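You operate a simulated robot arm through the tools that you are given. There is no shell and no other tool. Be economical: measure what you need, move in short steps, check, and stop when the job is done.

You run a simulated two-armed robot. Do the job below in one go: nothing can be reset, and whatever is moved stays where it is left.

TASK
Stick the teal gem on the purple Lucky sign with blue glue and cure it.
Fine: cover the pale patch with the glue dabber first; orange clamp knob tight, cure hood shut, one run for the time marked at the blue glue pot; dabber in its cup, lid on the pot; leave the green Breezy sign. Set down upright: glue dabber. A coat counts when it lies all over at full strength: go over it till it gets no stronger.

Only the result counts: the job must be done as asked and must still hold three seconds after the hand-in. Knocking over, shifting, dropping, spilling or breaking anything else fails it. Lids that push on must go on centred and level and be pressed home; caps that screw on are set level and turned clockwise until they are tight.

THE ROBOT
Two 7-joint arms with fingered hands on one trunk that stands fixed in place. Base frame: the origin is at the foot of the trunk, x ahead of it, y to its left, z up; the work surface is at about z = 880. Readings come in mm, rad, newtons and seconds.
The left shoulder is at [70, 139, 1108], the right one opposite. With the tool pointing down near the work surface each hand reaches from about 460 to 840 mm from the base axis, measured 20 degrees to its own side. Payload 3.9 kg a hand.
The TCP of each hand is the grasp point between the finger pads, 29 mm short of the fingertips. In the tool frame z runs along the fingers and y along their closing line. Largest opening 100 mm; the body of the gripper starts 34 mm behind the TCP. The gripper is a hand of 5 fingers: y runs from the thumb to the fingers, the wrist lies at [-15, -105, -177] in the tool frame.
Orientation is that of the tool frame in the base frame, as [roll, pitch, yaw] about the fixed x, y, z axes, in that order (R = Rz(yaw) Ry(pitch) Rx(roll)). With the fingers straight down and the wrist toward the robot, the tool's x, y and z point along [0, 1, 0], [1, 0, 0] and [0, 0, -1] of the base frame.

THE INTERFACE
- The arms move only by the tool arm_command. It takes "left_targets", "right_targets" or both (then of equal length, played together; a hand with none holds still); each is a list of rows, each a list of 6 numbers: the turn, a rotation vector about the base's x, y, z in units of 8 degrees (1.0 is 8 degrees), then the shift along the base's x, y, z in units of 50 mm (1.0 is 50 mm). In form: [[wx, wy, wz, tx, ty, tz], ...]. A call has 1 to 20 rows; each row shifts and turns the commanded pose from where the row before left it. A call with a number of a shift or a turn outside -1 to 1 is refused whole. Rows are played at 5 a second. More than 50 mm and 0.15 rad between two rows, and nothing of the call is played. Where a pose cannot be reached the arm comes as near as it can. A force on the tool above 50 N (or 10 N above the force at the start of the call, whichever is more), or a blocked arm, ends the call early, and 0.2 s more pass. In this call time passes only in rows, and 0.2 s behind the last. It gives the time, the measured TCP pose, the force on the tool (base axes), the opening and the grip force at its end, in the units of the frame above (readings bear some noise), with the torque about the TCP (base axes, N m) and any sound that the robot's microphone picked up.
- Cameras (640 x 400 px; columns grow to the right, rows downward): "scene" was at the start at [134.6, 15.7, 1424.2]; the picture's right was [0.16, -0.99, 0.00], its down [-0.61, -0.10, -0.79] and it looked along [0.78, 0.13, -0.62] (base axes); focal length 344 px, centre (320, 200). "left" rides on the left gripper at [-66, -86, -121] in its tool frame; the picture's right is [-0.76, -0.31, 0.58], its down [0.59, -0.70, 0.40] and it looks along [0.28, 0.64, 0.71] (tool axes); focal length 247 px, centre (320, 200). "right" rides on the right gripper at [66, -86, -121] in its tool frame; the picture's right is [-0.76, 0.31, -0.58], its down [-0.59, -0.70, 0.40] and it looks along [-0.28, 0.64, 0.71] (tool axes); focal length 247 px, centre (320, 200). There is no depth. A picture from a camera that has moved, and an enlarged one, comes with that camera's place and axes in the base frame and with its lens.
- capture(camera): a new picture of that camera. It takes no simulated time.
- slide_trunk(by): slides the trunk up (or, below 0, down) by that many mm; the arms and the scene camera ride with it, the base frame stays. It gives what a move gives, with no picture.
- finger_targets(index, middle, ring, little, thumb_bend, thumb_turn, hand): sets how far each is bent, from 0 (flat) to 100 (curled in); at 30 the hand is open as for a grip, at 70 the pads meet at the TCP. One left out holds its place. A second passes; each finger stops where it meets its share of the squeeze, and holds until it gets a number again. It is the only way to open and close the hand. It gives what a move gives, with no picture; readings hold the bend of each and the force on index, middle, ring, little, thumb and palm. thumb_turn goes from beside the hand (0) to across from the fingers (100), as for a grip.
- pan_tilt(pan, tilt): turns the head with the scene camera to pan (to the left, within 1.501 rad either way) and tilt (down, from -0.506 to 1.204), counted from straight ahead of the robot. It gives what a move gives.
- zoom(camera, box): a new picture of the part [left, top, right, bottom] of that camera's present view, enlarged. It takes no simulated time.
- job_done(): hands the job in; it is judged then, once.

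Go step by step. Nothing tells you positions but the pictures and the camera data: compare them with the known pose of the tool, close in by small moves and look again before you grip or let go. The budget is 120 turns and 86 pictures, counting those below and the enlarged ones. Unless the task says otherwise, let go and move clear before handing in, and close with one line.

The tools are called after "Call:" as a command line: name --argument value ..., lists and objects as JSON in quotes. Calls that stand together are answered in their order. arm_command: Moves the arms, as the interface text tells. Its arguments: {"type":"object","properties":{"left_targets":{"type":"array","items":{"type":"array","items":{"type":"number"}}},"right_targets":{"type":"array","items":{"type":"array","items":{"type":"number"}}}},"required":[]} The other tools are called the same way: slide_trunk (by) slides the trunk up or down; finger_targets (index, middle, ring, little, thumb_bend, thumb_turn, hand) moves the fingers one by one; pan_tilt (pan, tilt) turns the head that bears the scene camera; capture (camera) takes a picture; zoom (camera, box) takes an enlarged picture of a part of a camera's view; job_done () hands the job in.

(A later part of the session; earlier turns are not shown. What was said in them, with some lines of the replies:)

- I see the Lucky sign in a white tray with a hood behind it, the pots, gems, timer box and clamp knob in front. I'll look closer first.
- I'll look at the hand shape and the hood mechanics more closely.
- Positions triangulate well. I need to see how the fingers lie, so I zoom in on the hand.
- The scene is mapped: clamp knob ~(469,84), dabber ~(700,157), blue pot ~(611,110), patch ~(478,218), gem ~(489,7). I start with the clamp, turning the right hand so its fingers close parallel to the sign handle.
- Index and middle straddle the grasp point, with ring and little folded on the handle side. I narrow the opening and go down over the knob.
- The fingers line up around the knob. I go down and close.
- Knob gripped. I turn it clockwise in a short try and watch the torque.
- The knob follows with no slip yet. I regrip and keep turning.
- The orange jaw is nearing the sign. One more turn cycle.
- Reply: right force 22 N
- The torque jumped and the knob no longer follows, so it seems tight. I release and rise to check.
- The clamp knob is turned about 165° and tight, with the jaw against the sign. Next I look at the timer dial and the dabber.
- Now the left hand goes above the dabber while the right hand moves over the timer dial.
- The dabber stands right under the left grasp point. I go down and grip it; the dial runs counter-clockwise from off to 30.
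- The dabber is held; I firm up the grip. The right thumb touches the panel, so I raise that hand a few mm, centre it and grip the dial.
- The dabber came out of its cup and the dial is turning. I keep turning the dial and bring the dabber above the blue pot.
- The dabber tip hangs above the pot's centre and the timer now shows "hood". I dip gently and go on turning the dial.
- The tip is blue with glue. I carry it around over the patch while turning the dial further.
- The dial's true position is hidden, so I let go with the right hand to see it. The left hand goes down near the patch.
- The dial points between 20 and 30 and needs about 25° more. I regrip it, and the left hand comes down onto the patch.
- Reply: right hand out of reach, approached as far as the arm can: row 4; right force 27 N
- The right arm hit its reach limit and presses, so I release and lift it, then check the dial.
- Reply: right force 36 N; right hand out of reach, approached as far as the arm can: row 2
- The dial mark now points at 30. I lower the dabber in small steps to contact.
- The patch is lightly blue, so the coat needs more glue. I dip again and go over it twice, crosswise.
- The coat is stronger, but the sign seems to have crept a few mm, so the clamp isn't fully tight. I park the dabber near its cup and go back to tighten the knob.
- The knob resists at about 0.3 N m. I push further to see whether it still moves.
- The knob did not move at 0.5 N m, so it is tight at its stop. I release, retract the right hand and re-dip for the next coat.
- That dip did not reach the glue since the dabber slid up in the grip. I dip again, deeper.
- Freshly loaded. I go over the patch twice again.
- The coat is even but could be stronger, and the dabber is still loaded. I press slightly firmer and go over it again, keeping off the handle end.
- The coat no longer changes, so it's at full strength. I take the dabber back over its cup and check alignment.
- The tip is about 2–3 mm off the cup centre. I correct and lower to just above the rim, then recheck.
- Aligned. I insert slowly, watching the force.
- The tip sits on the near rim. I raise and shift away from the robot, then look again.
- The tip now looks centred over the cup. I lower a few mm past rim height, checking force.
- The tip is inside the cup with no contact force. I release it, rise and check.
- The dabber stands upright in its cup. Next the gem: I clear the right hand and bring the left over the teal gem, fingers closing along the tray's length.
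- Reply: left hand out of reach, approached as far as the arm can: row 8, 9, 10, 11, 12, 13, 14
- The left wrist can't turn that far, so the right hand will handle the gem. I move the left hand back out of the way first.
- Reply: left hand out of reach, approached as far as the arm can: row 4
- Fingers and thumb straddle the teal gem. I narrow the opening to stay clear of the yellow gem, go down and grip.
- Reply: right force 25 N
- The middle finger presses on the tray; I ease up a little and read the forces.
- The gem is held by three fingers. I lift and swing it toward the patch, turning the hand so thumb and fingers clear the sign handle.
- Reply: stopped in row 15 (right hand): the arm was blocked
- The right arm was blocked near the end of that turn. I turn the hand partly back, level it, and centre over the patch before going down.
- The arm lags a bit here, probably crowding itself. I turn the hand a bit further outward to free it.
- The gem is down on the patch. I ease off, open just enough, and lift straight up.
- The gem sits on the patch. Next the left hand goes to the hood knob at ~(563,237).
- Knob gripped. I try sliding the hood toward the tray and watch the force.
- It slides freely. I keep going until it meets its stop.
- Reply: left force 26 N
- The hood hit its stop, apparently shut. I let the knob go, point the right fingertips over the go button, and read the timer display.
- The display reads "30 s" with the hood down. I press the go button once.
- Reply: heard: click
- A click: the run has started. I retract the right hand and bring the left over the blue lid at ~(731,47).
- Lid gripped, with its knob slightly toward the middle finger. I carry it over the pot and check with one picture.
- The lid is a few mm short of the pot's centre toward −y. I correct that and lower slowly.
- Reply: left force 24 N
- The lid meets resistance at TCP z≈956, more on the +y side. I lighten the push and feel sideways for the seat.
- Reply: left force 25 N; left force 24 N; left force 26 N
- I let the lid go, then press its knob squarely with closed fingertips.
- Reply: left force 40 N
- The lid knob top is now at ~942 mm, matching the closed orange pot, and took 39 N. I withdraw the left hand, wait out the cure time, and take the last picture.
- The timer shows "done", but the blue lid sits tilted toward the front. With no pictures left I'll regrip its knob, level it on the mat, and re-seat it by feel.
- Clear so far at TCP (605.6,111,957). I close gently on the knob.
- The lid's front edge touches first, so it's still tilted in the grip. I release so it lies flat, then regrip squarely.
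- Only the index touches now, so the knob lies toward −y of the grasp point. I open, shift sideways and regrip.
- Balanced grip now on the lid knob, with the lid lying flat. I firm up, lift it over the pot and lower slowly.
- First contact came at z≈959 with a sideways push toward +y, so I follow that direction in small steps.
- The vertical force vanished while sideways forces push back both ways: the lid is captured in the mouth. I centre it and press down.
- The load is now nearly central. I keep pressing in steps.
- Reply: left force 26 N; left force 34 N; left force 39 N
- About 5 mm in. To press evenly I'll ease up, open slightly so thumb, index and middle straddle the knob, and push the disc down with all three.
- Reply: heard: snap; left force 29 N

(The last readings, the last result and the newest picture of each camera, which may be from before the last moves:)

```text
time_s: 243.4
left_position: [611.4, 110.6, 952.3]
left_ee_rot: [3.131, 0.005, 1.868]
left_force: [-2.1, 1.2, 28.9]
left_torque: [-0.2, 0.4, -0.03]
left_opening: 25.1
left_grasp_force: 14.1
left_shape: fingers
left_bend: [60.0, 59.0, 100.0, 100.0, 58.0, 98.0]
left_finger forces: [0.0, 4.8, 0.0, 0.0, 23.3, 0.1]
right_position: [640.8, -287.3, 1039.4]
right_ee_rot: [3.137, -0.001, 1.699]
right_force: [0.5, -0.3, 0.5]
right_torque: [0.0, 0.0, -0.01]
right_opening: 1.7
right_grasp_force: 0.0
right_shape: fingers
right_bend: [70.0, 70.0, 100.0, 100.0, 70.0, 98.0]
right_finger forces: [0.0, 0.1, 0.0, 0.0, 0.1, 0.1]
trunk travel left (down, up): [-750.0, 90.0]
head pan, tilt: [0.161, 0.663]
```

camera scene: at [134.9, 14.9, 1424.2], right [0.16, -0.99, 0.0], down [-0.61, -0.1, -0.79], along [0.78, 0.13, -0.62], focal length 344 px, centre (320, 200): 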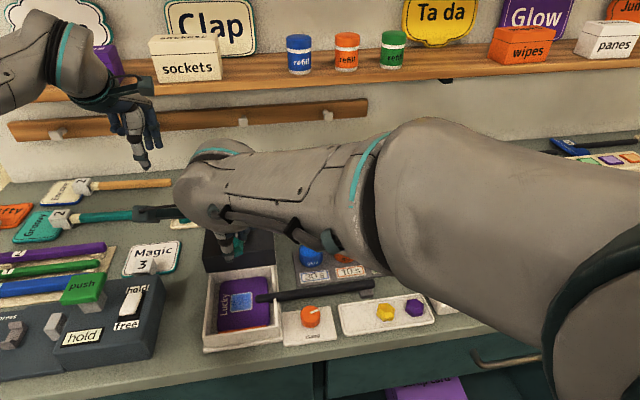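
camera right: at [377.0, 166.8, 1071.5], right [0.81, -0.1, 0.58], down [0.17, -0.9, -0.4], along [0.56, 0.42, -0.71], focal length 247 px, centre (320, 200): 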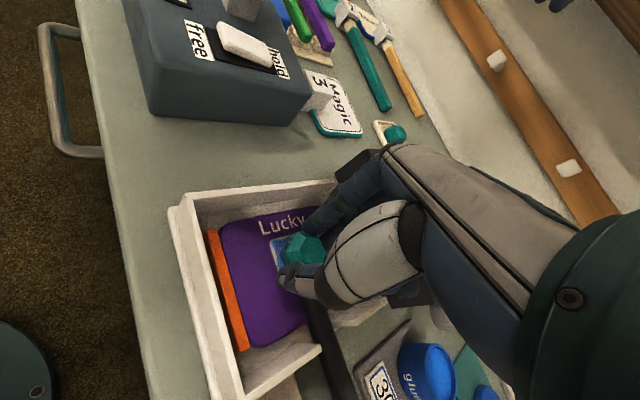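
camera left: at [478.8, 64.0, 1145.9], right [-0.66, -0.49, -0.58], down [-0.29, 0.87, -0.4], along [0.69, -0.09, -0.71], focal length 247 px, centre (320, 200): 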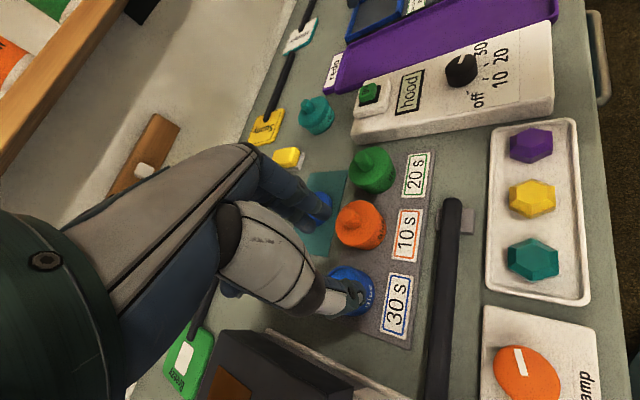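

A snap was heard: the lid is home. One last even press, then I open and withdraw straight up.

Call:
arm_command --left_targets '[[0, 0, 0, 0, 0, -0.04], [0, 0, 0, 0, 0, 0]]'

Call:
arm_command --left_targets '[[0, 0, 0, 0, 0, 0.2], [0, 0, 0, 0, 0, 0]]'

Call:
finger_targets --hand "left" --index 50 --middle 50 --thumb_bend 50

Call:
arm_command --left_targets '[[0, 0, 0, 0, 0, 0.3], [0, 0, 0, 0, 0, 0.9], [0, 0, 0, 0, 0, 0.6], [0, 0, 0, -0.2, 0.7, 0.5], [0, 0, 0, -0.2, 0.7, 0.5], [0, 0, 0, -0.1, 0.8, 0.3], [0, 0, 0, 0, 0.8, 0.2], [0, 0, 0, 0, 0, 0]]'

```text
time_s: 244.0
left_position: [611.0, 110.3, 952.8]
left_ee_rot: [3.133, 0.005, 1.867]
left_force: [-0.8, 1.9, 39.2]
left_torque: [-0.17, 0.43, -0.05]
left_opening: 24.7
left_grasp_force: 19.5
left_shape: fingers
left_bend: [60.0, 59.0, 100.0, 100.0, 57.0, 99.0]
left_finger forces: [0.0, 10.3, 0.1, 0.0, 28.9, 0.0]
right_position: [639.9, -287.7, 1041.0]
right_ee_rot: [3.135, -0.001, 1.698]
right_force: [0.1, 0.6, 0.1]
right_torque: [-0.01, 0.0, 0.0]
right_opening: 1.8
right_grasp_force: 0.1
right_shape: fingers
right_bend: [70.0, 70.0, 100.0, 100.0, 70.0, 98.0]
right_finger forces: [0.0, 0.1, 0.0, 0.0, 0.1, 0.1]
trunk travel left (down, up): [-750.0, 90.0]
head pan, tilt: [0.161, 0.663]
```

```text
time_s: 244.6
left_position: [611.3, 110.7, 951.8]
left_ee_rot: [-3.139, -0.001, 1.867]
left_force: [0.0, 0.5, 3.9]
left_torque: [0.0, 0.02, -0.02]
left_opening: 25.1
left_grasp_force: 2.0
left_shape: fingers
left_bend: [60.0, 60.0, 100.0, 100.0, 60.0, 98.0]
left_finger forces: [0.1, 1.1, 0.0, 0.1, 2.4, 0.0]
right_position: [643.5, -287.6, 1037.0]
right_ee_rot: [3.139, 0.0, 1.697]
right_force: [0.0, 0.0, -0.5]
right_torque: [0.0, -0.02, -0.01]
right_opening: 1.7
right_grasp_force: 0.1
right_shape: fingers
right_bend: [70.0, 70.0, 100.0, 100.0, 70.0, 98.0]
right_finger forces: [0.0, 0.2, 0.0, 0.0, 0.0, 0.0]
trunk travel left (down, up): [-750.0, 90.0]
head pan, tilt: [0.161, 0.663]
```

```text
time_s: 245.6
left_position: [611.6, 110.5, 955.2]
left_ee_rot: [-3.141, 0.002, 1.867]
left_force: [0.5, 0.3, 0.4]
left_torque: [0.02, 0.0, -0.02]
left_opening: 49.9
left_grasp_force: 0.1
left_shape: fingers
left_bend: [50.0, 50.0, 100.0, 100.0, 50.0, 98.0]
left_finger forces: [0.0, 0.0, 0.0, 0.1, 0.0, 0.0]
right_position: [644.2, -286.6, 1037.2]
right_ee_rot: [3.14, -0.001, 1.698]
right_force: [0.0, -0.1, 0.8]
right_torque: [0.0, 0.02, -0.01]
right_opening: 1.6
right_grasp_force: 0.0
right_shape: fingers
right_bend: [70.0, 70.0, 100.0, 100.0, 70.0, 98.0]
right_finger forces: [0.0, 0.0, 0.0, 0.1, 0.1, 0.0]
trunk travel left (down, up): [-750.0, 90.0]
head pan, tilt: [0.161, 0.663]
```

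```text
time_s: 247.4
left_position: [589.8, 258.1, 1119.6]
left_ee_rot: [3.14, -0.001, 1.867]
left_force: [-0.1, -0.6, -0.2]
left_torque: [0.01, 0.02, 0.03]
left_opening: 49.8
left_grasp_force: 0.1
left_shape: fingers
left_bend: [50.0, 50.0, 100.0, 100.0, 50.0, 98.0]
left_finger forces: [0.1, 0.0, 0.0, 0.0, 0.0, 0.0]
right_position: [644.0, -288.0, 1035.9]
right_ee_rot: [3.14, -0.001, 1.699]
right_force: [-0.4, -0.3, -0.5]
right_torque: [0.03, 0.0, -0.01]
right_opening: 1.6
right_grasp_force: 0.1
right_shape: fingers
right_bend: [70.0, 70.0, 100.0, 100.0, 70.0, 98.0]
right_finger forces: [0.0, 0.0, 0.0, 0.1, 0.0, 0.1]
trunk travel left (down, up): [-750.0, 90.0]
head pan, tilt: [0.161, 0.663]
```

The cure ran once and read "done", the lid snapped home, the dabber is in its cup, and both hands are clear. I hand in.

Call:
job_done

```text
The job is handed in.
```

I glued the teal gem onto the purple Lucky sign and cured it in one 30 s run (display read "done"). The dabber is upright in its cup, and the blue lid snapped on by sound and feel, with no picture left to check it. The sign slid a few mm in its tray while I spread the glue, and the gem sits about 3 mm off the patch's centre.
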